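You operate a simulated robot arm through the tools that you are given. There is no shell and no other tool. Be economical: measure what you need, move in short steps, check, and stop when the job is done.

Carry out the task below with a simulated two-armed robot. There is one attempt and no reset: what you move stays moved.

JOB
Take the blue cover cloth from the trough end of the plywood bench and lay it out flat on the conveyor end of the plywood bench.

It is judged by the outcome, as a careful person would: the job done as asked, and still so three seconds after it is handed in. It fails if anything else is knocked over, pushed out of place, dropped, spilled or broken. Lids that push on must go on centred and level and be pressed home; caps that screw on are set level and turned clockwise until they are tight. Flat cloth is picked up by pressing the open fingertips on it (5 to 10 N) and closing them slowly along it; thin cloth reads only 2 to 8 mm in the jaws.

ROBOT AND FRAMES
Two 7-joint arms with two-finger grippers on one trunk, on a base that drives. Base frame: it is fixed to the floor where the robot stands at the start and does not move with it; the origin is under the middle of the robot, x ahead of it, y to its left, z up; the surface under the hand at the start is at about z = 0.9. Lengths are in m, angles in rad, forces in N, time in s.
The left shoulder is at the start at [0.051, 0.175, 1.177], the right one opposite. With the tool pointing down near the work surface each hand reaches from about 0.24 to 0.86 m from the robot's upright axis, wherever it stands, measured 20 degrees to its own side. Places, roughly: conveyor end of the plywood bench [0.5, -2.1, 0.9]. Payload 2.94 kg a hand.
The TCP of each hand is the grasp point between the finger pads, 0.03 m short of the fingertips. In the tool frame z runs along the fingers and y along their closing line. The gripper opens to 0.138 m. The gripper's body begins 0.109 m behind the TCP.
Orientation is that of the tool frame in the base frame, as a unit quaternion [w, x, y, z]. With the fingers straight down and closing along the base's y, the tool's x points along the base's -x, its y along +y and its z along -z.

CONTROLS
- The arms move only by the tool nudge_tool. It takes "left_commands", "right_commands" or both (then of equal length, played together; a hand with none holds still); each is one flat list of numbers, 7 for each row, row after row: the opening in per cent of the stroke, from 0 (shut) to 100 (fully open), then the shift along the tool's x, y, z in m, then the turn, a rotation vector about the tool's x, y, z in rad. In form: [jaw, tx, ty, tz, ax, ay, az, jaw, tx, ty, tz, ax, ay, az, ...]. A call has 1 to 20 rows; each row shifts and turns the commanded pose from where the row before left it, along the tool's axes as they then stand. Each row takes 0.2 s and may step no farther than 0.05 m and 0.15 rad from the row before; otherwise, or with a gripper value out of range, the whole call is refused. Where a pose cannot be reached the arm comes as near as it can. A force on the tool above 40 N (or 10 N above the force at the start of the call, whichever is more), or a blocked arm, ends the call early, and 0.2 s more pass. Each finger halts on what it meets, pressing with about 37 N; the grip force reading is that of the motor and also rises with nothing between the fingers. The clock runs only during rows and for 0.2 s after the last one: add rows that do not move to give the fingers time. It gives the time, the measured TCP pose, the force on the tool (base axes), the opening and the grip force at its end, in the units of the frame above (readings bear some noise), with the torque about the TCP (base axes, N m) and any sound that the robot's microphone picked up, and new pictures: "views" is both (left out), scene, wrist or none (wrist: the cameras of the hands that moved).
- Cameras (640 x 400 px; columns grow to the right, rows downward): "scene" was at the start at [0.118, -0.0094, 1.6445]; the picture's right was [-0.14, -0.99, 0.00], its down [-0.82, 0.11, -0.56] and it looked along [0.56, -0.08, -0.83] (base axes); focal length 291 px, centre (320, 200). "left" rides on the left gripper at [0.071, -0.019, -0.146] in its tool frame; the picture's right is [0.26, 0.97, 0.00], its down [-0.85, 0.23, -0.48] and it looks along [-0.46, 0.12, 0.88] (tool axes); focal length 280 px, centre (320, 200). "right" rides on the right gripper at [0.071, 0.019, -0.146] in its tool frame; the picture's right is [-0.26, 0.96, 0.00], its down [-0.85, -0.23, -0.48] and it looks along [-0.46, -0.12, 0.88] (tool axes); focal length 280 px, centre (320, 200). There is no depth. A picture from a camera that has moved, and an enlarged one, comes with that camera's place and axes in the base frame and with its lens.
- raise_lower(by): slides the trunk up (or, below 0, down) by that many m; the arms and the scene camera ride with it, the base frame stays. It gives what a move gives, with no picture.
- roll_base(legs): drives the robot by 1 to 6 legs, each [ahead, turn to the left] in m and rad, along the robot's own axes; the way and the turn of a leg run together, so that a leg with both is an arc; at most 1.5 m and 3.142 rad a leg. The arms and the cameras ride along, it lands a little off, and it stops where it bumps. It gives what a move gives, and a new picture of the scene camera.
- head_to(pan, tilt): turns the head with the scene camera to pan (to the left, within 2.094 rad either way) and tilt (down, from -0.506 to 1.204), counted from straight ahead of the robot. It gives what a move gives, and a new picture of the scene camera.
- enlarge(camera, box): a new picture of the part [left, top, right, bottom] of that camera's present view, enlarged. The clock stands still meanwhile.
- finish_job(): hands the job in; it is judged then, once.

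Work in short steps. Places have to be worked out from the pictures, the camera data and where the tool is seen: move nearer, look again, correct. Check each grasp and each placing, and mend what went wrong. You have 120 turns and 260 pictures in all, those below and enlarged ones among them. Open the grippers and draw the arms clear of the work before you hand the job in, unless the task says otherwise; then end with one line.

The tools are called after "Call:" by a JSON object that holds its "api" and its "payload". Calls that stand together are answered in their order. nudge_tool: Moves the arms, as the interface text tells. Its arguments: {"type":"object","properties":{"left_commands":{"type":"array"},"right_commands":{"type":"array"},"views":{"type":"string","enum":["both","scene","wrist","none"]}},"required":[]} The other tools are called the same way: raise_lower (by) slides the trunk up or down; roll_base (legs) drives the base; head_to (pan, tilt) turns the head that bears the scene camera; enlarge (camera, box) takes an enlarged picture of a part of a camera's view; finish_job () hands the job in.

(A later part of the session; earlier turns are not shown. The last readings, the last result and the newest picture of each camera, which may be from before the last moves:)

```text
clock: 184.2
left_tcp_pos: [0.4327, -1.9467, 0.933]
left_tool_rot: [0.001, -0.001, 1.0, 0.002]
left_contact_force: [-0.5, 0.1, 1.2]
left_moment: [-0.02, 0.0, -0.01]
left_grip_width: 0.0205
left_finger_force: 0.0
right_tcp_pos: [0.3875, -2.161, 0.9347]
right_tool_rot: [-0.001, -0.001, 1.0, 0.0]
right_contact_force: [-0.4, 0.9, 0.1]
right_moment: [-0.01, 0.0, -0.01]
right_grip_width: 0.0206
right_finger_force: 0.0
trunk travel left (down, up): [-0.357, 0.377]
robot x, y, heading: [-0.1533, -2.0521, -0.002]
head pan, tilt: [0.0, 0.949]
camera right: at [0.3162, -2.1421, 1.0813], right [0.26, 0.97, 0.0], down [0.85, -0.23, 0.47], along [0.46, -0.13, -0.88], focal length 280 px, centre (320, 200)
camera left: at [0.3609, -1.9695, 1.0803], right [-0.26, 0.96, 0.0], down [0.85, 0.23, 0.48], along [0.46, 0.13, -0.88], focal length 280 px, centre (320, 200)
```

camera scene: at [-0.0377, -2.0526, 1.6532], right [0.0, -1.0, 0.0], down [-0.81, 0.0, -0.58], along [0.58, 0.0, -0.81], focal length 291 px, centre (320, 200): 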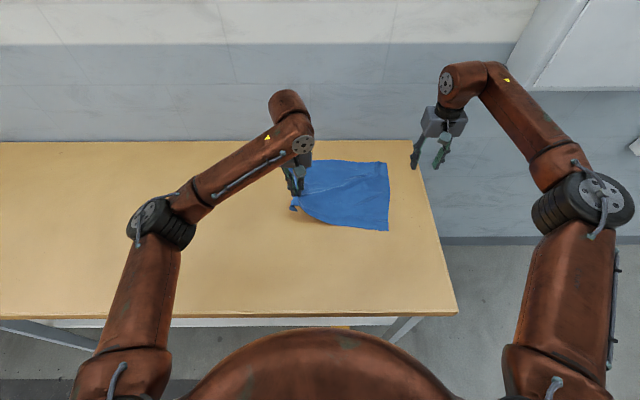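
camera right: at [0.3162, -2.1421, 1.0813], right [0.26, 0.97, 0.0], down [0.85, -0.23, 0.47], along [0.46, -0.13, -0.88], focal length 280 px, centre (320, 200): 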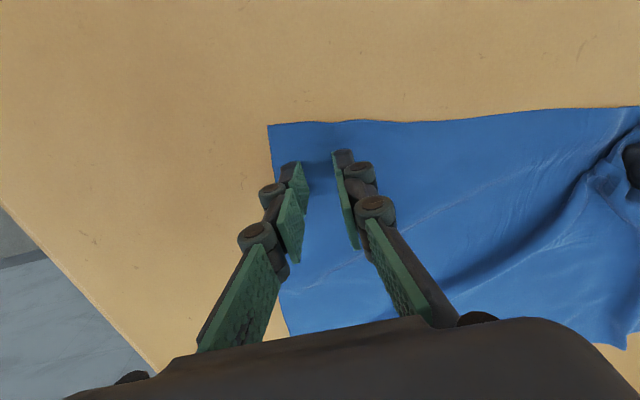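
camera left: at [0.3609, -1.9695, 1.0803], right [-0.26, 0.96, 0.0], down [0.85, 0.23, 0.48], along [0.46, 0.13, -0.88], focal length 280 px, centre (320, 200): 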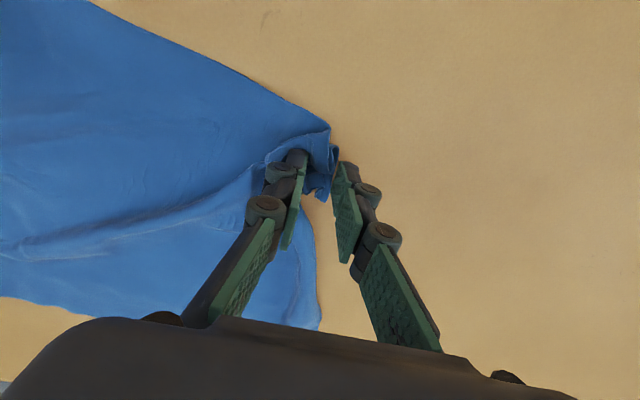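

Left shifts 1.5 cm inward so both tips are on the cloth; then both press, left slides toward me 4 cm, right slides right 6 cm.

Call:
{"api": "nudge_tool", "payload": {"left_commands": [15, 0, -0.008, -0.006, 0, 0, 0, 15, 0.004, -0.009, 0, 0, 0, 0, 15, 0, 0, 0.006, 0, 0, 0, 15, 0, 0, 0.0025, 0, 0, 0, 15, 0.004, 0, 0, 0, 0, 0, 15, 0.004, 0, 0, 0, 0, 0, 15, 0.004, 0, 0, 0, 0, 0, 15, 0.004, 0, 0, 0, 0, 0, 15, 0.004, 0, 0, 0, 0, 0, 15, 0.004, 0, 0, 0, 0, 0, 15, 0.004, 0, 0, 0, 0, 0, 15, 0.004, 0, 0, 0, 0, 0, 15, 0.004, 0, 0, 0, 0, 0, 15, 0.004, 0, 0, 0, 0, 0], "right_commands": [15, 0, 0, 0.001, 0, 0, 0, 15, 0, 0, 0.002, 0, 0, 0, 15, 0, 0, 0.002, 0, 0, 0, 15, 0, 0, 0.001, 0, 0, 0, 15, 0, -0.006, 0, 0, 0, 0, 15, 0, -0.006, 0, 0, 0, 0, 15, 0, -0.006, 0, 0, 0, 0, 15, 0, -0.006, 0, 0, 0, 0, 15, 0, -0.006, 0, 0, 0, 0, 15, 0, -0.006, 0, 0, 0, 0, 15, 0, -0.006, 0, 0, 0, 0, 15, 0, -0.006, 0, 0, 0, 0, 15, 0, -0.006, 0, 0, 0, 0, 15, 0, -0.006, 0, 0, 0, 0], "views": "both"}}

Call:
{"api": "enlarge", "payload": {"camera": "scene", "box": [250, 150, 430, 260]}}

```text
clock: 187.2
left_tcp_pos: [0.3859, -1.9639, 0.9325]
left_tool_rot: [0.002, -0.001, 1.0, 0.003]
left_contact_force: [2.9, -2.0, 9.2]
left_moment: [-0.24, -0.01, 0.06]
left_grip_width: 0.0217
left_finger_force: 0.4
right_tcp_pos: [0.3865, -2.2208, 0.9302]
right_tool_rot: [0.0, -0.002, 1.0, 0.001]
right_contact_force: [-0.4, 3.4, 6.0]
right_moment: [0.23, 0.01, -0.01]
right_grip_width: 0.0226
right_finger_force: 1.1
trunk travel left (down, up): [-0.357, 0.377]
robot x, y, heading: [-0.1493, -2.0502, -0.006]
head pan, tilt: [0.0, 0.949]
camera scene: at [-0.0386, -2.0518, 1.6533], right [0.0, -1.0, 0.0], down [-0.81, 0.0, -0.58], along [0.58, 0.0, -0.81], focal length 291 px, centre (320, 200)
camera right: at [0.3153, -2.2019, 1.0763], right [0.26, 0.97, 0.0], down [0.85, -0.23, 0.48], along [0.46, -0.12, -0.88], focal length 280 px, centre (320, 200)
camera left: at [0.3152, -1.986, 1.0777], right [-0.26, 0.96, 0.0], down [0.85, 0.23, 0.48], along [0.46, 0.13, -0.88], focal length 280 px, centre (320, 200)
```

scene: 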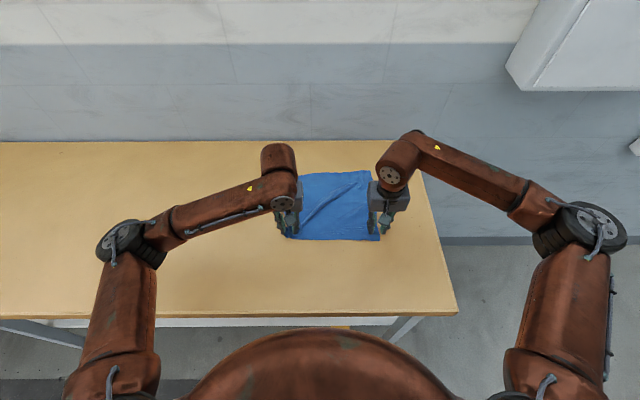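
right: 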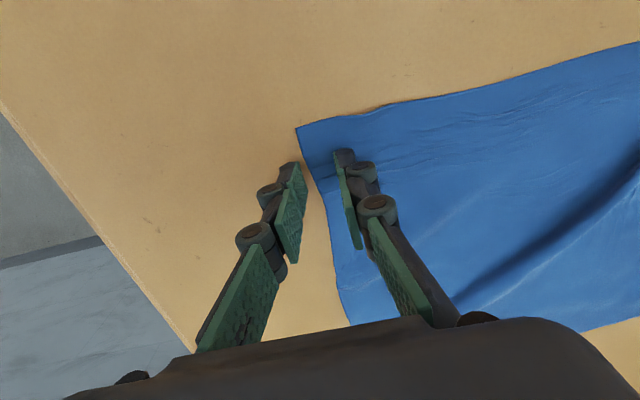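
left: 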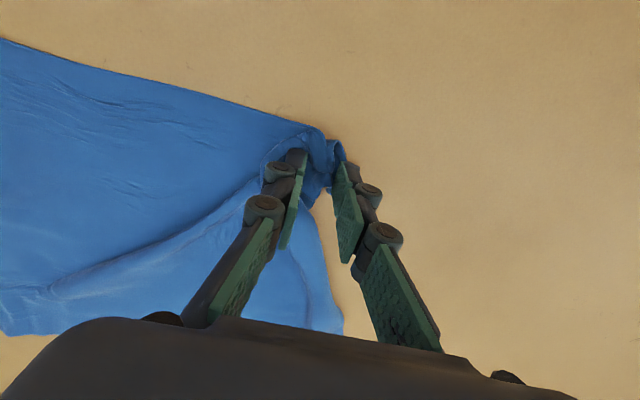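

```text
3.56 times, centred on (340, 205) of scene
camera zoom: at [-0.0386, -2.0518, 1.6533], right [0.0, -1.0, 0.0], down [-0.81, 0.0, -0.58], along [0.58, 0.0, -0.81], focal length 1035 px, centre (249, 182)
```

zoom: 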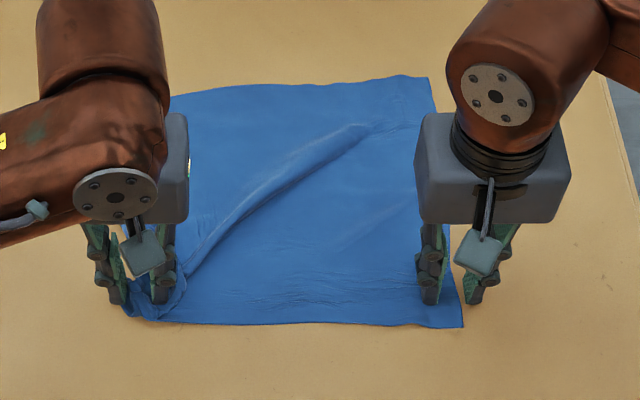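

The near edge is straighter. Lifting both to view.

Call:
{"api": "nudge_tool", "payload": {"left_commands": [15, 0, 0, -0.01, 0, 0, 0, 15, 0, 0, -0.04, 0, 0, 0, 15, 0, 0.03, -0.04, 0, 0, 0, 15, 0, 0.045, 0, 0, 0, 0, 15, 0, 0.045, 0, 0, 0, 0], "right_commands": [15, 0, 0, -0.01, 0, 0, 0, 15, 0, 0, -0.04, 0, 0, 0, 15, 0, -0.03, -0.04, 0, 0, 0, 15, 0, -0.045, 0, 0, 0, 0, 15, 0, -0.045, 0, 0, 0, 0], "views": "wrist"}}

Call:
{"api": "enlarge", "payload": {"camera": "scene", "box": [250, 150, 410, 250]}}

```text
clock: 188.4
left_tcp_pos: [0.3871, -1.8437, 1.0231]
left_tool_rot: [0.002, -0.001, 1.0, 0.002]
left_contact_force: [0.0, -0.6, 0.0]
left_moment: [-0.04, -0.03, -0.01]
left_grip_width: 0.0208
left_finger_force: 0.1
right_tcp_pos: [0.3869, -2.3411, 1.0208]
right_tool_rot: [0.0, -0.001, 1.0, -0.001]
right_contact_force: [0.2, 0.5, 0.5]
right_moment: [0.0, -0.04, -0.01]
right_grip_width: 0.0207
right_finger_force: 0.1
trunk travel left (down, up): [-0.357, 0.377]
robot x, y, heading: [-0.1549, -2.0509, -0.004]
head pan, tilt: [0.0, 0.949]
camera right: at [0.3154, -2.3231, 1.1667], right [0.26, 0.97, 0.0], down [0.85, -0.23, 0.48], along [0.46, -0.12, -0.88], focal length 280 px, centre (320, 200)
camera left: at [0.3139, -1.8652, 1.168], right [-0.26, 0.96, 0.0], down [0.85, 0.23, 0.48], along [0.46, 0.13, -0.88], focal length 280 px, centre (320, 200)
```

right: 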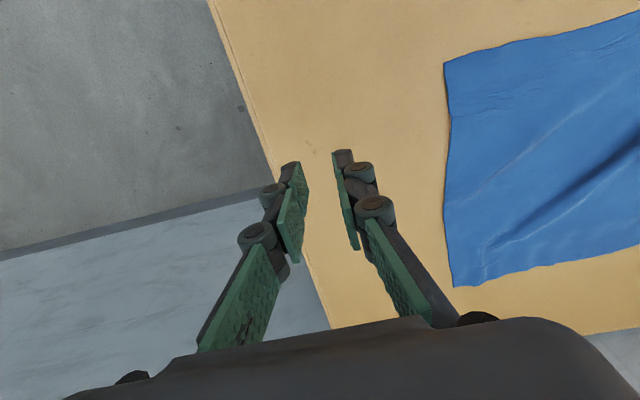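
left: 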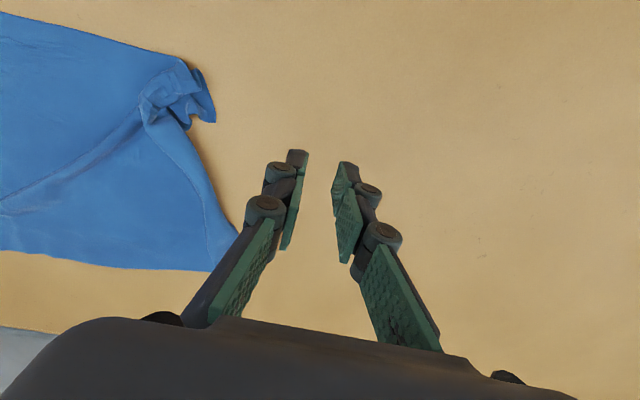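

```text
4.00 times, centred on (330, 200) of scene
camera zoom: at [-0.0392, -2.0519, 1.6534], right [0.0, -1.0, 0.0], down [-0.81, 0.0, -0.58], along [0.58, 0.0, -0.81], focal length 1164 px, centre (280, 200)
```

zoom: 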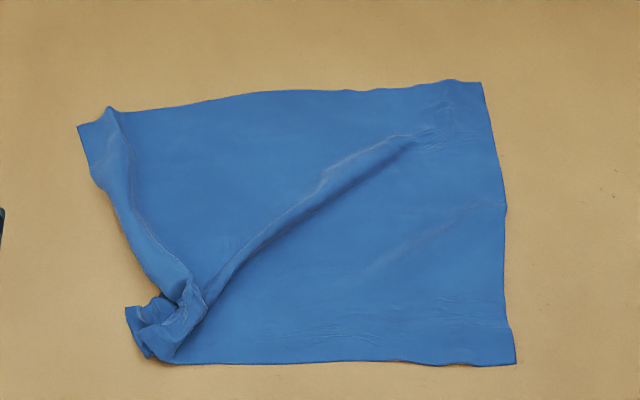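

B is bunched again at about (0.385,-1.95). The diagonal tip pinch worked best earlier, so I repeat it: rotate the left 45°, go above B, and look.

Call:
{"api": "nudge_tool", "payload": {"left_commands": [35, 0, -0.03, 0, 0, 0, 0.131, 35, 0, -0.025, 0, 0, 0, 0.131, 35, 0.01, -0.025, 0, 0, 0, 0.131, 35, 0, 0, 0, 0, 0, 0.131, 35, 0, 0, 0, 0, 0, 0.131, 35, 0, 0, 0, 0, 0, 0.131, 35, 0, 0, 0.02, 0, 0, 0, 35, 0, 0, 0, 0, 0, 0], "views": "wrist"}}

Call:
{"api": "enlarge", "payload": {"camera": "left", "box": [220, 60, 440, 240]}}

```text
clock: 190.2
left_tcp_pos: [0.3671, -1.9209, 1.0006]
left_tool_rot: [0.0, 0.383, 0.924, 0.003]
left_contact_force: [-0.7, 0.1, 0.1]
left_moment: [-0.01, 0.0, -0.01]
left_grip_width: 0.0482
left_finger_force: 0.0
right_tcp_pos: [0.3879, -2.3412, 1.0202]
right_tool_rot: [0.0, 0.0, 1.0, 0.0]
right_contact_force: [0.3, -0.2, -1.3]
right_moment: [-0.01, -0.05, 0.03]
right_grip_width: 0.0206
right_finger_force: 0.0
trunk travel left (down, up): [-0.357, 0.377]
robot x, y, heading: [-0.1557, -2.0528, -0.005]
head pan, tilt: [0.0, 0.949]
camera left: at [0.3032, -1.8873, 1.1471], right [0.5, 0.87, 0.01], down [0.76, -0.44, 0.48], along [0.41, -0.23, -0.88], focal length 280 px, centre (320, 200)
```

left: 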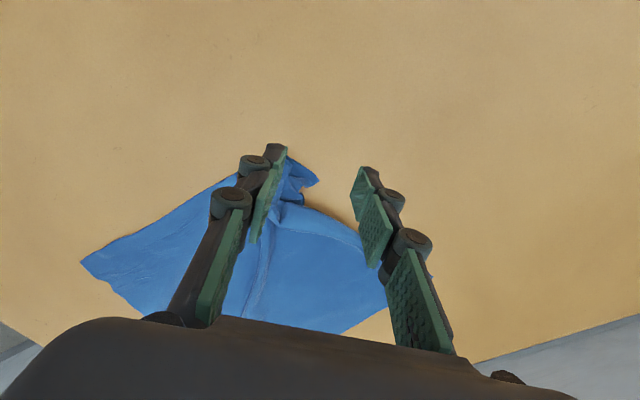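

```text
2.22 times, centred on (330, 150) of left
camera zoom: at [0.3032, -1.8873, 1.1471], right [0.5, 0.87, 0.01], down [0.76, -0.44, 0.48], along [0.41, -0.23, -0.88], focal length 623 px, centre (298, 311)
```

zoom: 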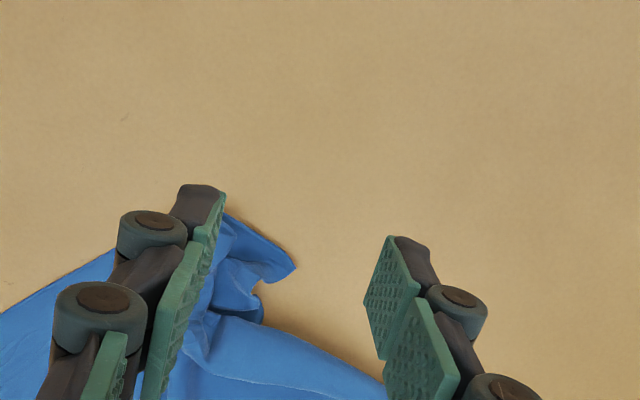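

The B flap points along +y, from (0.384,-1.973) to its tip at (0.397,-1.94). I rotate another 45° so that the fingers close across it, and descend partway.

Call:
{"api": "nudge_tool", "payload": {"left_commands": [35, -0.02, -0.0025, 0, 0, 0, 0.131, 35, -0.016, -0.008, 0, 0, 0, 0.131, 35, 0, 0, 0, 0, 0, 0.131, 35, 0, 0, 0, 0, 0, 0.131, 35, 0, 0, 0, 0, 0, 0.131, 35, 0, 0, 0, 0, 0, 0.131, 35, 0, 0, 0.025, 0, 0, 0, 35, 0, 0, 0, 0, 0, 0], "views": "wrist"}}

Call:
{"api": "enlarge", "payload": {"camera": "left", "box": [220, 60, 440, 240]}}

```text
clock: 192.0
left_tcp_pos: [0.3831, -1.9538, 0.9771]
left_tool_rot: [-0.001, 0.707, 0.707, 0.003]
left_contact_force: [-0.2, 0.1, 0.3]
left_moment: [0.02, -0.02, -0.01]
left_grip_width: 0.0482
left_finger_force: 0.1
right_tcp_pos: [0.3869, -2.3424, 1.0207]
right_tool_rot: [-0.001, -0.002, 1.0, 0.0]
right_contact_force: [-0.4, 0.0, 0.4]
right_moment: [0.02, 0.0, 0.02]
right_grip_width: 0.0205
right_finger_force: 0.1
trunk travel left (down, up): [-0.357, 0.377]
robot x, y, heading: [-0.1551, -2.0506, -0.005]
head pan, tilt: [0.0, 0.949]
camera left: at [0.3638, -1.8857, 1.1229], right [0.97, 0.26, 0.0], down [0.23, -0.85, 0.47], along [0.13, -0.45, -0.88], focal length 280 px, centre (320, 200)
```

left: 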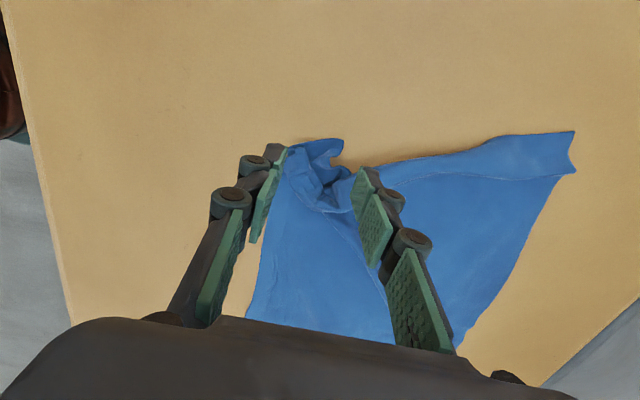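

```text
2.22 times, centred on (330, 150) of left
camera zoom: at [0.3638, -1.8857, 1.1229], right [0.97, 0.26, 0.0], down [0.23, -0.85, 0.47], along [0.13, -0.45, -0.88], focal length 623 px, centre (298, 311)
```

zoom: 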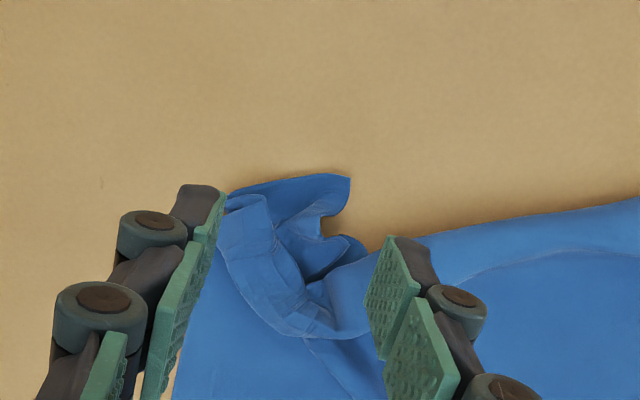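

The flap's end lies between the fingers. Descending and closing on it.

Call:
{"api": "nudge_tool", "payload": {"left_commands": [38, -0.005, -0.003, 0.015, 0, 0, 0, 38, 0, 0, 0.015, 0, 0, 0, 38, 0, 0, 0.011, 0, 0, 0, 38, 0, 0, 0.003, 0, 0, 0, 34, 0, 0, 0, 0, 0, 0, 30, 0, 0, 0, 0, 0, 0, 26, 0, 0, 0, 0, 0, 0, 22, 0, 0, 0, 0, 0, 0, 18, 0, 0, 0, 0, 0, 0, 14, 0, 0, 0, 0, 0, 0, 10, 0, 0, 0, 0, 0, 0, 6, 0, 0, 0, 0, 0, 0, 3, 0, 0, 0, 0, 0, 0, 0, 0, 0, 0, 0, 0, 0, 0, 0, 0, 0, 0, 0, 0, 0, 0, 0, 0, 0, 0, 0], "views": "wrist"}}

```text
clock: 195.4
left_tcp_pos: [0.38, -1.9578, 0.9332]
left_tool_rot: [-0.001, 0.707, 0.707, 0.002]
left_contact_force: [1.0, 0.2, 1.0]
left_moment: [0.01, 0.01, 0.01]
left_grip_width: 0.0048
left_finger_force: 33.3
right_tcp_pos: [0.3873, -2.3418, 1.0205]
right_tool_rot: [-0.001, -0.002, 1.0, -0.001]
right_contact_force: [-0.4, 0.1, -0.1]
right_moment: [0.02, -0.04, -0.02]
right_grip_width: 0.0208
right_finger_force: 0.0
trunk travel left (down, up): [-0.357, 0.377]
robot x, y, heading: [-0.1545, -2.055, -0.005]
head pan, tilt: [0.0, 0.949]
camera left: at [0.3608, -1.8901, 1.0787], right [0.97, 0.26, 0.0], down [0.23, -0.85, 0.47], along [0.13, -0.45, -0.88], focal length 280 px, centre (320, 200)
```

left: 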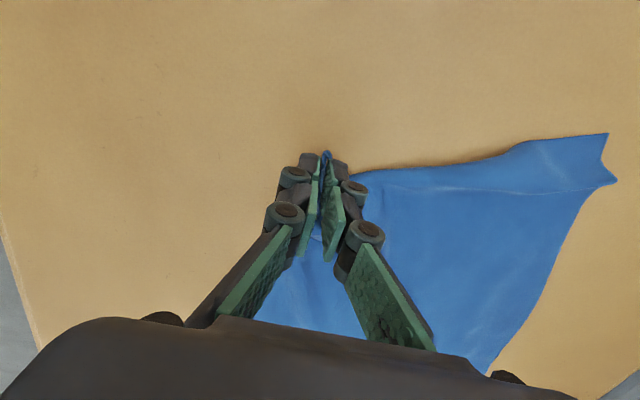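

Good hold at the tip (5 mm). I lift B about 10 cm to straighten it while the right hand presses the middle-right of the sheet as an anchor.

Call:
{"api": "nudge_tool", "payload": {"left_commands": [0, 0, 0, -0.02, 0, 0, 0, 0, 0, 0, -0.025, 0, 0, 0, 0, 0, 0, -0.025, 0, 0, 0, 0, 0.005, 0, -0.02, 0, 0, 0, 0, 0, 0, 0, 0, 0, 0, 0, 0, 0, 0, 0, 0, 0, 0, 0, 0, 0, 0, 0, 0], "right_commands": [15, -0.02, 0.0355, 0.01, 0, 0, 0, 15, -0.02, 0.0355, 0.015, 0, 0, 0, 15, -0.02, 0.0355, 0.025, 0, 0, 0, 15, -0.02, 0.0355, 0.025, 0, 0, 0, 15, 0, 0, 0.012, 0, 0, 0, 15, 0, 0, 0.004, 0, 0, 0, 15, 0, 0, 0, 0, 0, 0], "views": "both"}}

Call:
{"api": "enlarge", "payload": {"camera": "scene", "box": [250, 150, 410, 250]}}

```text
clock: 197.0
left_tcp_pos: [0.3787, -1.954, 1.0235]
left_tool_rot: [0.0, 0.707, 0.707, 0.003]
left_contact_force: [0.3, -0.2, 0.3]
left_moment: [0.04, -0.03, -0.01]
left_grip_width: 0.0045
left_finger_force: 33.1
right_tcp_pos: [0.4669, -2.1994, 0.9297]
right_tool_rot: [0.001, -0.001, 1.0, 0.0]
right_contact_force: [-0.3, -0.7, 15.0]
right_moment: [-0.07, 0.01, -0.03]
right_grip_width: 0.0202
right_finger_force: 0.1
trunk travel left (down, up): [-0.357, 0.377]
robot x, y, heading: [-0.1554, -2.0521, -0.009]
head pan, tilt: [0.0, 0.949]
camera scene: at [-0.0392, -2.0521, 1.6535], right [0.0, -1.0, 0.0], down [-0.81, 0.0, -0.58], along [0.58, 0.0, -0.81], focal length 291 px, centre (320, 200)
camera right: at [0.3953, -2.1802, 1.0759], right [0.26, 0.97, 0.0], down [0.85, -0.23, 0.48], along [0.46, -0.12, -0.88], focal length 280 px, centre (320, 200)
camera left: at [0.3592, -1.8867, 1.1697], right [0.97, 0.26, 0.0], down [0.23, -0.85, 0.47], along [0.13, -0.45, -0.88], focal length 280 px, centre (320, 200)
```

scene: 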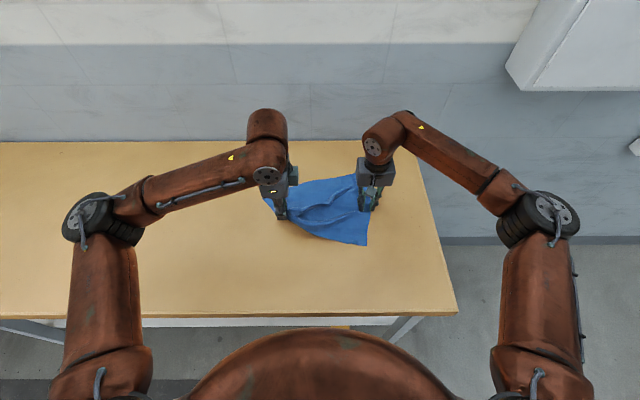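
right: 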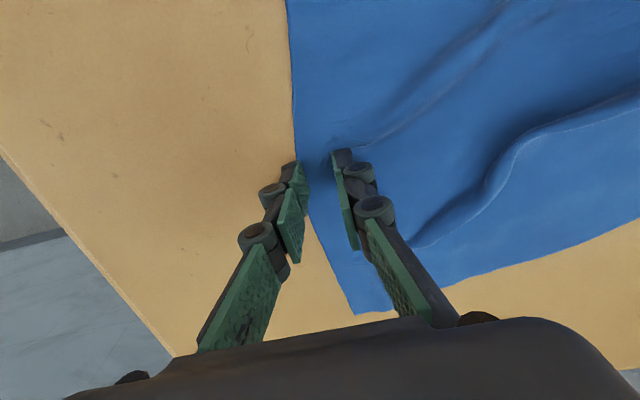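
left: 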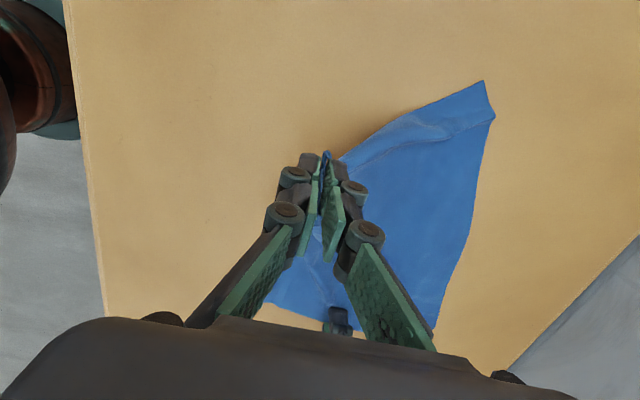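

```text
4.00 times, centred on (330, 200) of scene
camera zoom: at [-0.0392, -2.0521, 1.6535], right [0.0, -1.0, 0.0], down [-0.81, 0.0, -0.58], along [0.58, 0.0, -0.81], focal length 1164 px, centre (280, 200)
```

zoom: 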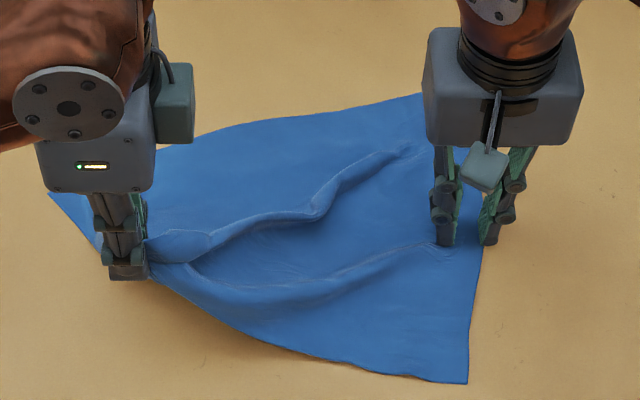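

Now pulling B outward and down to its place.

Call:
{"api": "nudge_tool", "payload": {"left_commands": [0, 0.01, -0.008, 0, 0, 0, 0, 0, 0.01, -0.008, 0.005, 0, 0, 0, 0, 0.01, -0.008, 0.01, 0, 0, 0, 0, 0.01, -0.008, 0.015, 0, 0, 0, 0, 0.01, -0.008, 0.02, 0, 0, 0, 0, 0.01, -0.008, 0.02, 0, 0, 0, 0, 0.008, -0.006, 0.015, 0, 0, 0, 0, 0.002, -0.002, 0.006, 0, 0, 0, 0, 0, 0, 0, 0, 0, 0], "right_commands": [15, 0, 0, 0, 0, 0, 0, 15, 0, 0, 0, 0, 0, 0, 15, 0, 0, 0, 0, 0, 0, 15, 0, 0, 0, 0, 0, 0, 15, 0, 0, 0, 0, 0, 0, 15, 0, 0, 0, 0, 0, 0, 15, 0, 0, 0, 0, 0, 0, 15, 0, 0, 0, 0, 0, 0, 15, 0, 0, 0, 0, 0, 0], "views": "scene"}}

Call:
{"api": "enlarge", "payload": {"camera": "scene", "box": [250, 150, 410, 250]}}

```text
clock: 199.0
left_tcp_pos: [0.3228, -1.8833, 0.9329]
left_tool_rot: [0.0, 0.707, 0.707, 0.004]
left_contact_force: [6.6, -11.3, -0.1]
left_moment: [-0.22, -0.15, 0.06]
left_grip_width: 0.0043
left_finger_force: 33.5
right_tcp_pos: [0.4658, -2.1984, 0.9303]
right_tool_rot: [0.0, -0.001, 1.0, 0.0]
right_contact_force: [-3.8, 6.1, 29.6]
right_moment: [0.53, 0.11, 0.01]
right_grip_width: 0.0213
right_finger_force: 0.1
trunk travel left (down, up): [-0.357, 0.377]
robot x, y, heading: [-0.1534, -2.0523, -0.008]
head pan, tilt: [0.0, 0.949]
camera scene: at [-0.0402, -2.0519, 1.6535], right [0.0, -1.0, 0.0], down [-0.81, 0.0, -0.58], along [0.58, 0.0, -0.81], focal length 291 px, centre (320, 200)
```

scene: 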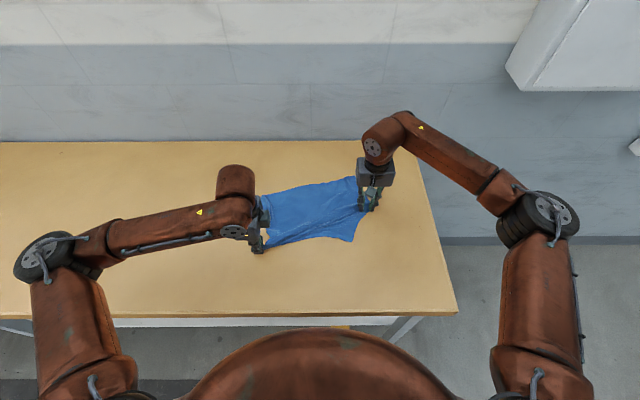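

```text
4.00 times, centred on (330, 200) of scene
camera zoom: at [-0.0402, -2.0519, 1.6535], right [0.0, -1.0, 0.0], down [-0.81, 0.0, -0.58], along [0.58, 0.0, -0.81], focal length 1164 px, centre (280, 200)
```

zoom: 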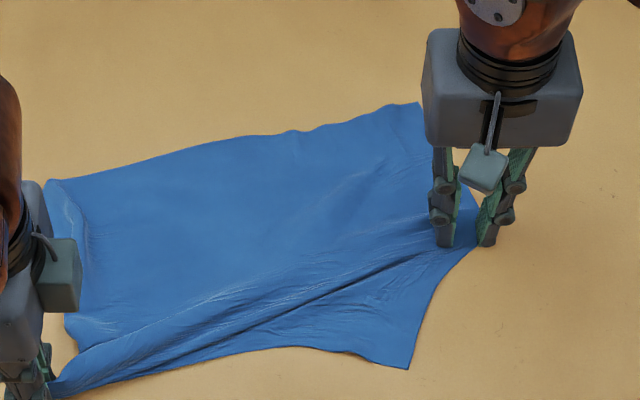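

B is fully out but over-tensioned (13 N). I relax it 2.5 cm back, release it slowly, and lift the right.

Call:
{"api": "nudge_tool", "payload": {"left_commands": [0, -0.008, 0.005, 0, 0, 0, 0, 0, -0.008, 0.005, 0, 0, 0, 0, 0, -0.004, 0.002, 0.003, 0, 0, 0, 5, 0, 0, 0, 0, 0, 0, 10, 0, 0, 0, 0, 0, 0, 15, 0, 0, 0, 0, 0, 0, 20, 0, 0, 0, 0, 0, 0, 25, 0, 0, 0, 0, 0, 0, 25, 0, 0, -0.03, 0, 0, 0, 25, 0, 0, -0.04, 0, 0, 0, 25, 0.04, 0, -0.02, 0, 0, 0, 25, 0.04, 0, 0, 0, 0, 0], "right_commands": [15, 0, 0, 0, 0, 0, 0, 15, 0, 0, 0, 0, 0, 0, 15, 0, 0, 0, 0, 0, 0, 15, 0, 0, 0, 0, 0, 0, 15, 0, 0, 0, 0, 0, 0, 15, 0, 0, 0, 0, 0, 0, 15, 0, 0, -0.01, 0, 0, 0, 15, 0, 0, -0.03, 0, 0, 0, 15, 0, -0.03, -0.03, 0, 0, 0, 15, 0, -0.04, -0.02, 0, 0, 0, 15, 0, -0.04, 0, 0, 0, 0, 15, 0, -0.03, 0, 0, 0, 0], "views": "scene"}}

Call:
{"api": "enlarge", "payload": {"camera": "scene", "box": [240, 150, 400, 260]}}

```text
clock: 201.6
left_tcp_pos: [0.3351, -1.8252, 1.02]
left_tool_rot: [-0.001, 0.708, 0.707, 0.003]
left_contact_force: [-0.3, -1.3, -0.3]
left_moment: [-0.01, 0.0, 0.01]
left_grip_width: 0.0346
left_finger_force: 0.0
right_tcp_pos: [0.4693, -2.3405, 1.0187]
right_tool_rot: [-0.002, -0.001, 1.0, 0.0]
right_contact_force: [0.7, 1.1, 0.2]
right_moment: [0.02, 0.01, -0.02]
right_grip_width: 0.0208
right_finger_force: 0.0
trunk travel left (down, up): [-0.357, 0.377]
robot x, y, heading: [-0.1533, -2.0545, -0.009]
head pan, tilt: [0.0, 0.949]
camera scene: at [-0.0383, -2.0518, 1.6533], right [0.0, -1.0, 0.0], down [-0.81, 0.0, -0.58], along [0.58, 0.0, -0.81], focal length 291 px, centre (320, 200)
```

scene: 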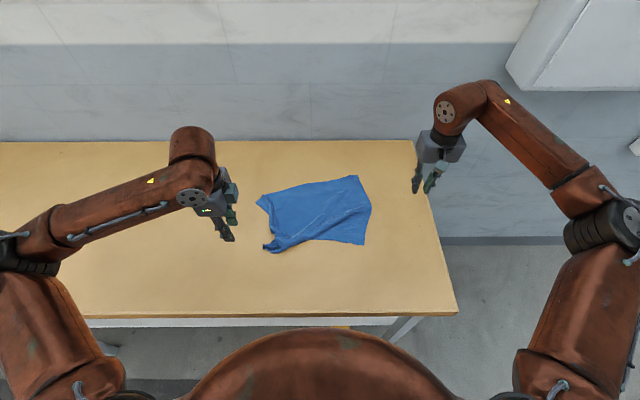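

```text
3.64 times, centred on (320, 205) of scene
camera zoom: at [-0.0383, -2.0518, 1.6533], right [0.0, -1.0, 0.0], down [-0.81, 0.0, -0.58], along [0.58, 0.0, -0.81], focal length 1058 px, centre (320, 182)
```

zoom: 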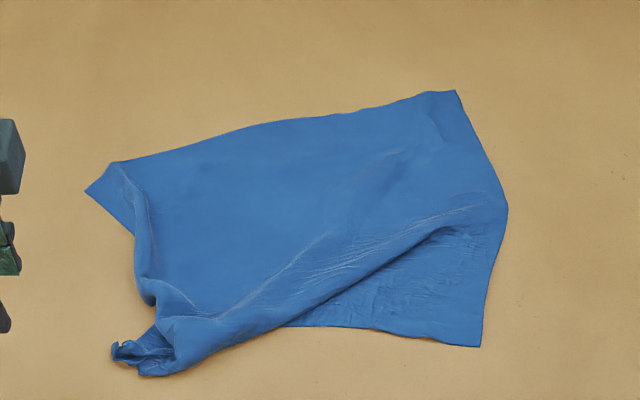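

B is out but bunched, and the sheet is skewed. Best fix: now pick up the near edge by B (its raised tip) and D, hang it, and re-lay by arc toward me, so that neither near corner can tuck. First I get both hands in position.

Call:
{"api": "nudge_tool", "payload": {"left_commands": [34, 0, 0, 0, 0, 0, -0.131, 34, 0, 0, 0, 0, 0, -0.131, 34, 0, 0, 0, 0, 0, -0.131, 34, 0, 0, 0, 0, 0, -0.131, 34, 0, 0, 0, 0, 0, -0.131, 34, 0, 0, 0, 0, 0, -0.131, 34, 0, 0, 0, 0, 0, -0.131, 34, 0, 0, 0, 0, 0, -0.131, 34, 0, 0, 0, 0, 0, -0.131, 34, 0, 0, 0, 0, 0, -0.131, 34, 0, 0, 0, 0, 0, -0.131, 34, 0, 0, 0, 0, 0, -0.131, 34, -0.002, -0.04, 0.01, 0, 0, 0, 34, -0.003, -0.045, 0.01, 0, 0, 0, 34, 0, 0, 0.02, 0, 0, 0, 34, 0, 0, 0, 0, 0, 0], "right_commands": [34, 0.013, 0.025, 0.008, 0, 0, 0, 34, 0.013, 0.025, 0.008, 0, 0, 0, 34, 0.013, 0.025, 0.008, 0, 0, 0, 34, 0.013, 0.025, 0.008, 0, 0, 0, 34, 0.013, 0.025, 0.008, 0, 0, 0, 34, 0.013, 0.025, 0.008, 0, 0, 0, 34, 0.013, 0.025, 0.008, 0, 0, 0, 34, 0.013, 0.025, 0.008, 0, 0, 0, 34, 0, 0, 0, 0, 0, 0, 34, 0, 0, 0, 0, 0, 0, 34, 0, 0, 0, 0, 0, 0, 34, 0, 0, 0, 0, 0, 0, 34, 0, 0, 0, 0, 0, 0, 34, 0, 0, 0, 0, 0, 0, 34, 0, 0, 0, 0, 0, 0, 34, 0, 0, 0, 0, 0, 0], "views": "wrist"}}

```text
clock: 205.0
left_tcp_pos: [0.3406, -1.9109, 0.9792]
left_tool_rot: [0.0, -0.001, 1.0, 0.003]
left_contact_force: [-0.2, -0.5, 0.1]
left_moment: [0.04, -0.01, 0.02]
left_grip_width: 0.0469
left_finger_force: 0.0
right_tcp_pos: [0.3648, -2.14, 0.955]
right_tool_rot: [-0.001, -0.001, 1.0, -0.001]
right_contact_force: [0.3, -0.8, 0.0]
right_moment: [0.04, 0.01, -0.02]
right_grip_width: 0.047
right_finger_force: 0.1
trunk travel left (down, up): [-0.357, 0.377]
robot x, y, heading: [-0.1586, -2.0548, -0.009]
head pan, tilt: [0.0, 0.949]
camera right: at [0.2927, -2.1209, 1.1006], right [0.26, 0.97, 0.0], down [0.85, -0.23, 0.47], along [0.46, -0.12, -0.88], focal length 280 px, centre (320, 200)
camera left: at [0.27, -1.9329, 1.124], right [-0.26, 0.96, 0.01], down [0.85, 0.23, 0.48], along [0.46, 0.13, -0.88], focal length 280 px, centre (320, 200)
```

right: 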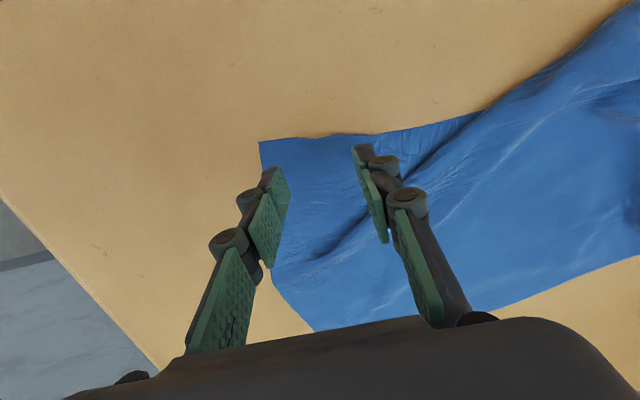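
left: 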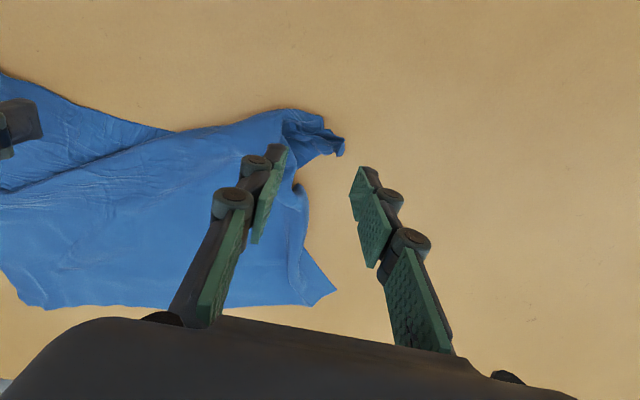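

The B flap points along +y, so closing across it (90°) is better. I rotate the left again over (0.328,-1.914), and lower the right onto D.

Call:
{"api": "nudge_tool", "payload": {"left_commands": [38, 0.0126, -0.003, 0, 0, 0, 0.131, 38, 0, 0, 0, 0, 0, 0.131, 38, 0, 0, 0, 0, 0, 0.131, 38, 0, 0, 0, 0, 0, 0.131, 38, 0, 0, 0, 0, 0, 0.131, 38, 0, 0, 0, 0, 0, 0.131, 38, 0, 0, 0, 0, 0, 0.131, 38, 0, 0, 0, 0, 0, 0.131, 38, 0, 0, 0, 0, 0, 0.131, 38, 0, 0, 0, 0, 0, 0.131, 38, 0, 0, 0, 0, 0, 0.131, 38, 0, 0, 0, 0, 0, 0.131, 38, 0, 0, 0.01, 0, 0, 0, 38, 0, 0, 0.01, 0, 0, 0, 38, 0, 0, 0, 0, 0, 0], "right_commands": [34, -0.006, 0.003, 0.01, 0, 0, 0, 34, 0, 0, 0.008, 0, 0, 0, 34, 0, 0, 0.004, 0, 0, 0, 34, 0, 0, 0.002, 0, 0, 0, 34, 0, 0, 0.001, 0, 0, 0, 34, 0, 0, 0, 0, 0, 0, 34, 0, 0, 0, 0, 0, 0, 34, 0, 0, 0, 0, 0, 0, 34, 0, 0, 0, 0, 0, 0, 34, 0, 0, 0, 0, 0, 0, 34, 0, 0, 0, 0, 0, 0, 34, 0, 0, 0, 0, 0, 0, 34, 0, 0, 0, 0, 0, 0, 34, 0, 0, 0, 0, 0, 0, 34, 0, 0, 0, 0, 0, 0], "views": "wrist"}}

```text
clock: 208.2
left_tcp_pos: [0.3282, -1.9119, 0.9589]
left_tool_rot: [0.0, 0.707, 0.707, 0.003]
left_contact_force: [-0.2, -0.5, 0.2]
left_moment: [-0.01, -0.02, 0.04]
left_grip_width: 0.0521
left_finger_force: 0.0
right_tcp_pos: [0.3686, -2.1355, 0.9306]
right_tool_rot: [0.0, 0.0, 1.0, -0.001]
right_contact_force: [4.0, -0.8, 20.0]
right_moment: [0.01, 0.01, -0.02]
right_grip_width: 0.0481
right_finger_force: 0.9
trunk travel left (down, up): [-0.357, 0.377]
robot x, y, heading: [-0.1537, -2.0526, -0.01]
head pan, tilt: [0.0, 0.949]
camera right: at [0.2978, -2.1167, 1.0766], right [0.26, 0.97, 0.0], down [0.85, -0.23, 0.48], along [0.46, -0.12, -0.88], focal length 280 px, centre (320, 200)
camera left: at [0.3082, -1.8436, 1.1053], right [0.97, 0.26, 0.0], down [0.23, -0.85, 0.47], along [0.13, -0.46, -0.88], focal length 280 px, centre (320, 200)
```

right: 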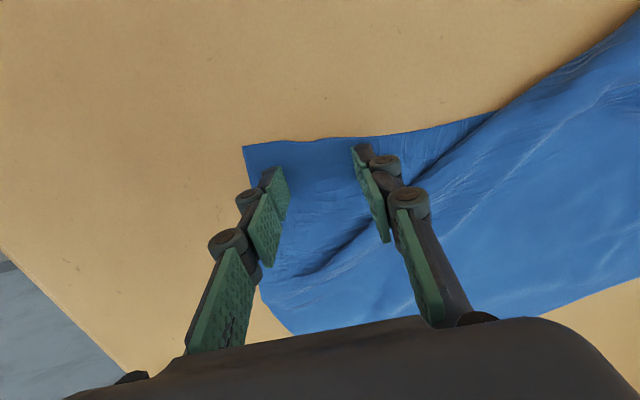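
left: 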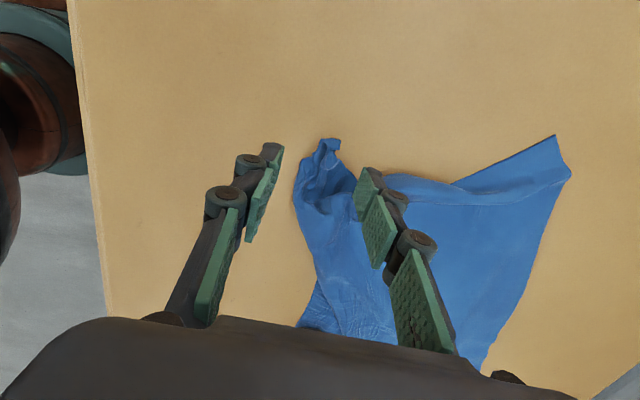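

Left descends with a slight shift and closes; right eases off 2.5 mm and closes.

Call:
{"api": "nudge_tool", "payload": {"left_commands": [38, 0, 0.005, 0.012, 0, 0, 0, 38, 0, 0, 0.012, 0, 0, 0, 38, 0, 0, 0.003, 0, 0, 0, 35, 0, 0, 0, 0, 0, 0, 32, 0, 0, 0, 0, 0, 0, 29, 0, 0, 0, 0, 0, 0, 26, 0, 0, 0, 0, 0, 0, 23, 0, 0, 0, 0, 0, 0, 20, 0, 0, 0, 0, 0, 0, 17, 0, 0, 0, 0, 0, 0, 14, 0, 0, 0, 0, 0, 0, 10, 0, 0, 0, 0, 0, 0, 6, 0, 0, 0, 0, 0, 0, 3, 0, 0, 0, 0, 0, 0, 0, 0, 0, 0, 0, 0, 0, 0, 0, 0, 0, 0, 0, 0, 0, 0, 0, 0, 0, 0, 0], "right_commands": [34, 0, 0, -0.0025, 0, 0, 0, 34, 0, 0, 0, 0, 0, 0, 31, 0, 0, 0, 0, 0, 0, 28, 0, 0, 0, 0, 0, 0, 25, 0, 0, 0, 0, 0, 0, 22, 0, 0, 0, 0, 0, 0, 19, 0, 0, 0, 0, 0, 0, 16, 0, 0, 0, 0, 0, 0, 13, 0, 0, 0, 0, 0, 0, 10, 0, 0, 0, 0, 0, 0, 7, 0, 0, 0, 0, 0, 0, 5, 0, 0, 0, 0, 0, 0, 3, 0, 0, 0, 0, 0, 0, 1, 0, 0, 0, 0, 0, 0, 0, 0, 0, 0, 0, 0, 0, 0, 0, 0, 0, 0, 0, 0, 0, 0, 0, 0, 0, 0, 0], "views": "wrist"}}

```text
clock: 211.8
left_tcp_pos: [0.3355, -1.9122, 0.9315]
left_tool_rot: [-0.001, 0.707, 0.707, 0.003]
left_contact_force: [0.2, -0.2, 1.2]
left_moment: [0.01, 0.01, 0.04]
left_grip_width: 0.0032
left_finger_force: 32.1
right_tcp_pos: [0.3697, -2.1361, 0.9324]
right_tool_rot: [-0.001, 0.0, 1.0, 0.0]
right_contact_force: [0.6, 0.6, -0.8]
right_moment: [0.11, 0.02, 0.0]
right_grip_width: 0.0064
right_finger_force: 31.8
trunk travel left (down, up): [-0.357, 0.377]
robot x, y, heading: [-0.1513, -2.0541, -0.002]
head pan, tilt: [0.0, 0.949]
camera right: at [0.2982, -2.1174, 1.0783], right [0.26, 0.97, 0.0], down [0.85, -0.23, 0.48], along [0.46, -0.12, -0.88], focal length 280 px, centre (320, 200)
camera left: at [0.3146, -1.8436, 1.078], right [0.97, 0.26, 0.0], down [0.23, -0.85, 0.47], along [0.13, -0.45, -0.88], focal length 280 px, centre (320, 200)
```

right: 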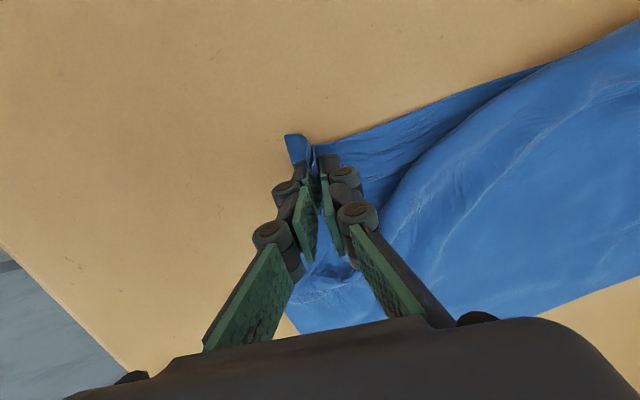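
left: 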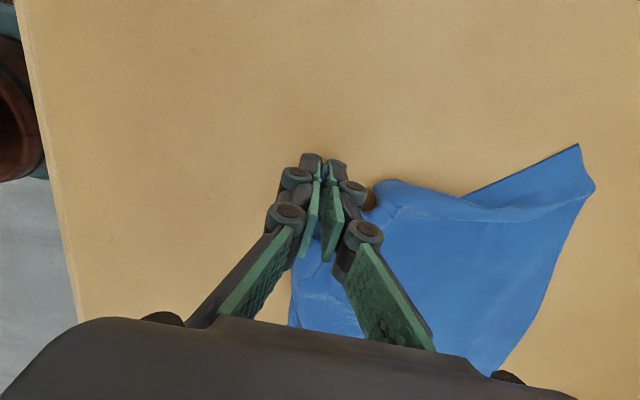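

Both hold (3 and 6 mm). I lift to hang the sheet from its near edge B–D, spreading the hands to 0.28 m apart and moving outward over the bench.

Call:
{"api": "nudge_tool", "payload": {"left_commands": [0, -0.002, 0.0118, -0.0241, 0, 0, 0, 0, -0.002, 0.0118, -0.0241, 0, 0, 0, 0, -0.002, 0.0118, -0.0241, 0, 0, 0, 0, -0.002, 0.0118, -0.0241, 0, 0, 0, 0, -0.002, 0.0118, -0.0241, 0, 0, 0, 0, -0.002, 0.0118, -0.0241, 0, 0, 0, 0, -0.002, 0.0118, -0.0241, 0, 0, 0, 0, -0.002, 0.0118, -0.0241, 0, 0, 0, 0, -0.002, 0.0118, -0.0241, 0, 0, 0, 0, -0.002, 0.0118, -0.0241, 0, 0, 0, 0, -0.002, 0.0118, -0.0241, 0, 0, 0, 0, -0.002, 0.0118, -0.0241, 0, 0, 0, 0, -0.002, 0.0118, -0.0241, 0, 0, 0, 0, -0.002, 0.0118, -0.0241, 0, 0, 0, 0, 0, 0, 0, 0, 0, 0], "right_commands": [0, -0.0093, -0.006, -0.0241, 0, 0, 0, 0, -0.0093, -0.006, -0.0241, 0, 0, 0, 0, -0.0093, -0.006, -0.0241, 0, 0, 0, 0, -0.0093, -0.006, -0.0241, 0, 0, 0, 0, -0.0093, -0.006, -0.0241, 0, 0, 0, 0, -0.0093, -0.006, -0.0241, 0, 0, 0, 0, -0.0093, -0.006, -0.0241, 0, 0, 0, 0, -0.0093, -0.006, -0.0241, 0, 0, 0, 0, -0.0093, -0.006, -0.0241, 0, 0, 0, 0, -0.0093, -0.006, -0.0241, 0, 0, 0, 0, -0.0093, -0.006, -0.0241, 0, 0, 0, 0, -0.0093, -0.006, -0.0241, 0, 0, 0, 0, -0.0093, -0.006, -0.0241, 0, 0, 0, 0, -0.0093, -0.006, -0.0241, 0, 0, 0, 0, 0, 0, 0, 0, 0, 0], "views": "both"}}

Call:
{"api": "enlarge", "payload": {"camera": "scene", "box": [230, 80, 430, 230]}}

```text
clock: 215.0
left_tcp_pos: [0.4989, -1.9401, 1.2689]
left_tool_rot: [-0.001, 0.707, 0.707, 0.003]
left_contact_force: [0.2, -2.1, 1.2]
left_moment: [-0.09, -0.02, 0.01]
left_grip_width: 0.0007
left_finger_force: 24.9
right_tcp_pos: [0.5002, -2.219, 1.269]
right_tool_rot: [-0.001, -0.002, 1.0, 0.0]
right_contact_force: [1.9, -0.5, -5.4]
right_moment: [0.06, 0.06, -0.05]
right_grip_width: 0.0
right_finger_force: 27.5
trunk travel left (down, up): [-0.357, 0.377]
robot x, y, heading: [-0.1581, -2.053, -0.006]
head pan, tilt: [0.0, 0.949]
camera scene: at [-0.037, -2.0515, 1.6531], right [0.0, -1.0, 0.0], down [-0.81, 0.0, -0.58], along [0.58, 0.0, -0.81], focal length 291 px, centre (320, 200)
camera right: at [0.4294, -2.1998, 1.4153], right [0.26, 0.97, 0.0], down [0.85, -0.23, 0.47], along [0.46, -0.13, -0.88], focal length 280 px, centre (320, 200)
camera left: at [0.4795, -1.873, 1.4149], right [0.96, 0.26, 0.0], down [0.23, -0.85, 0.47], along [0.13, -0.45, -0.88], focal length 280 px, centre (320, 200)
```

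scene: 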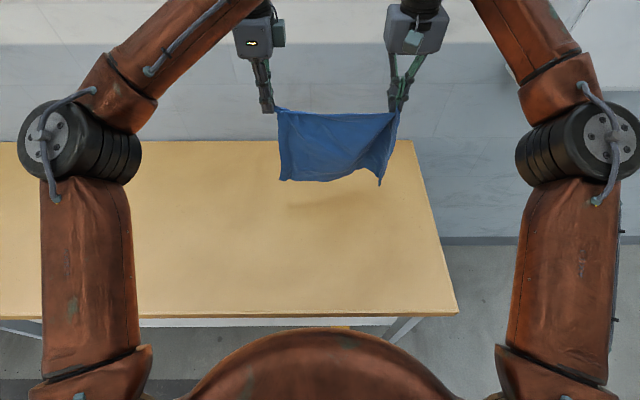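
right: 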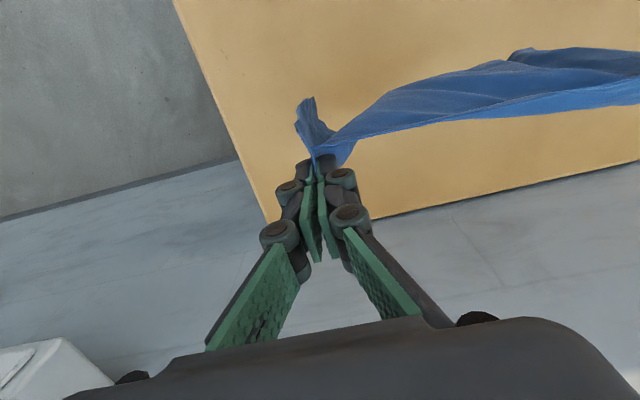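
left: 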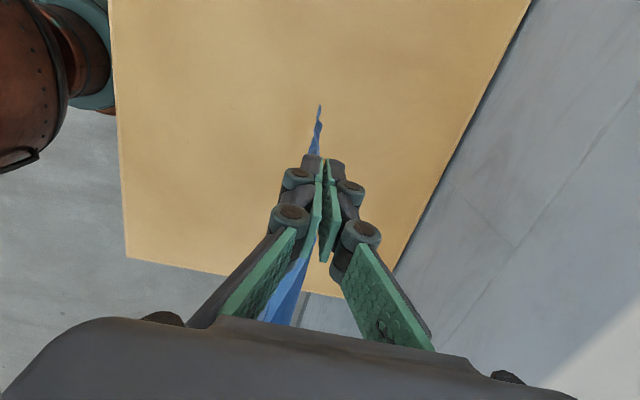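

```text
2.67 times, centred on (330, 155) of scene
camera zoom: at [-0.037, -2.0515, 1.6531], right [0.0, -1.0, 0.0], down [-0.81, 0.0, -0.58], along [0.58, 0.0, -0.81], focal length 776 px, centre (293, 320)
```

zoom: 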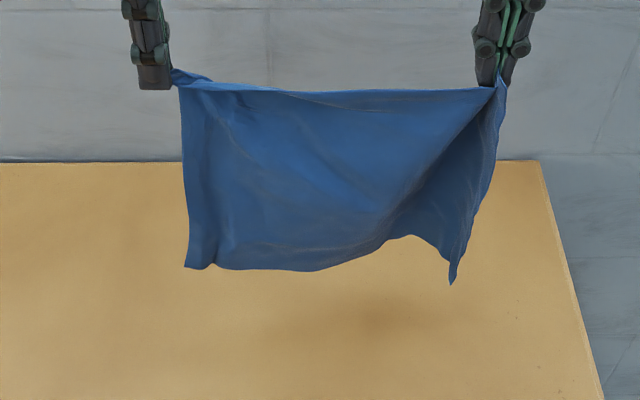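

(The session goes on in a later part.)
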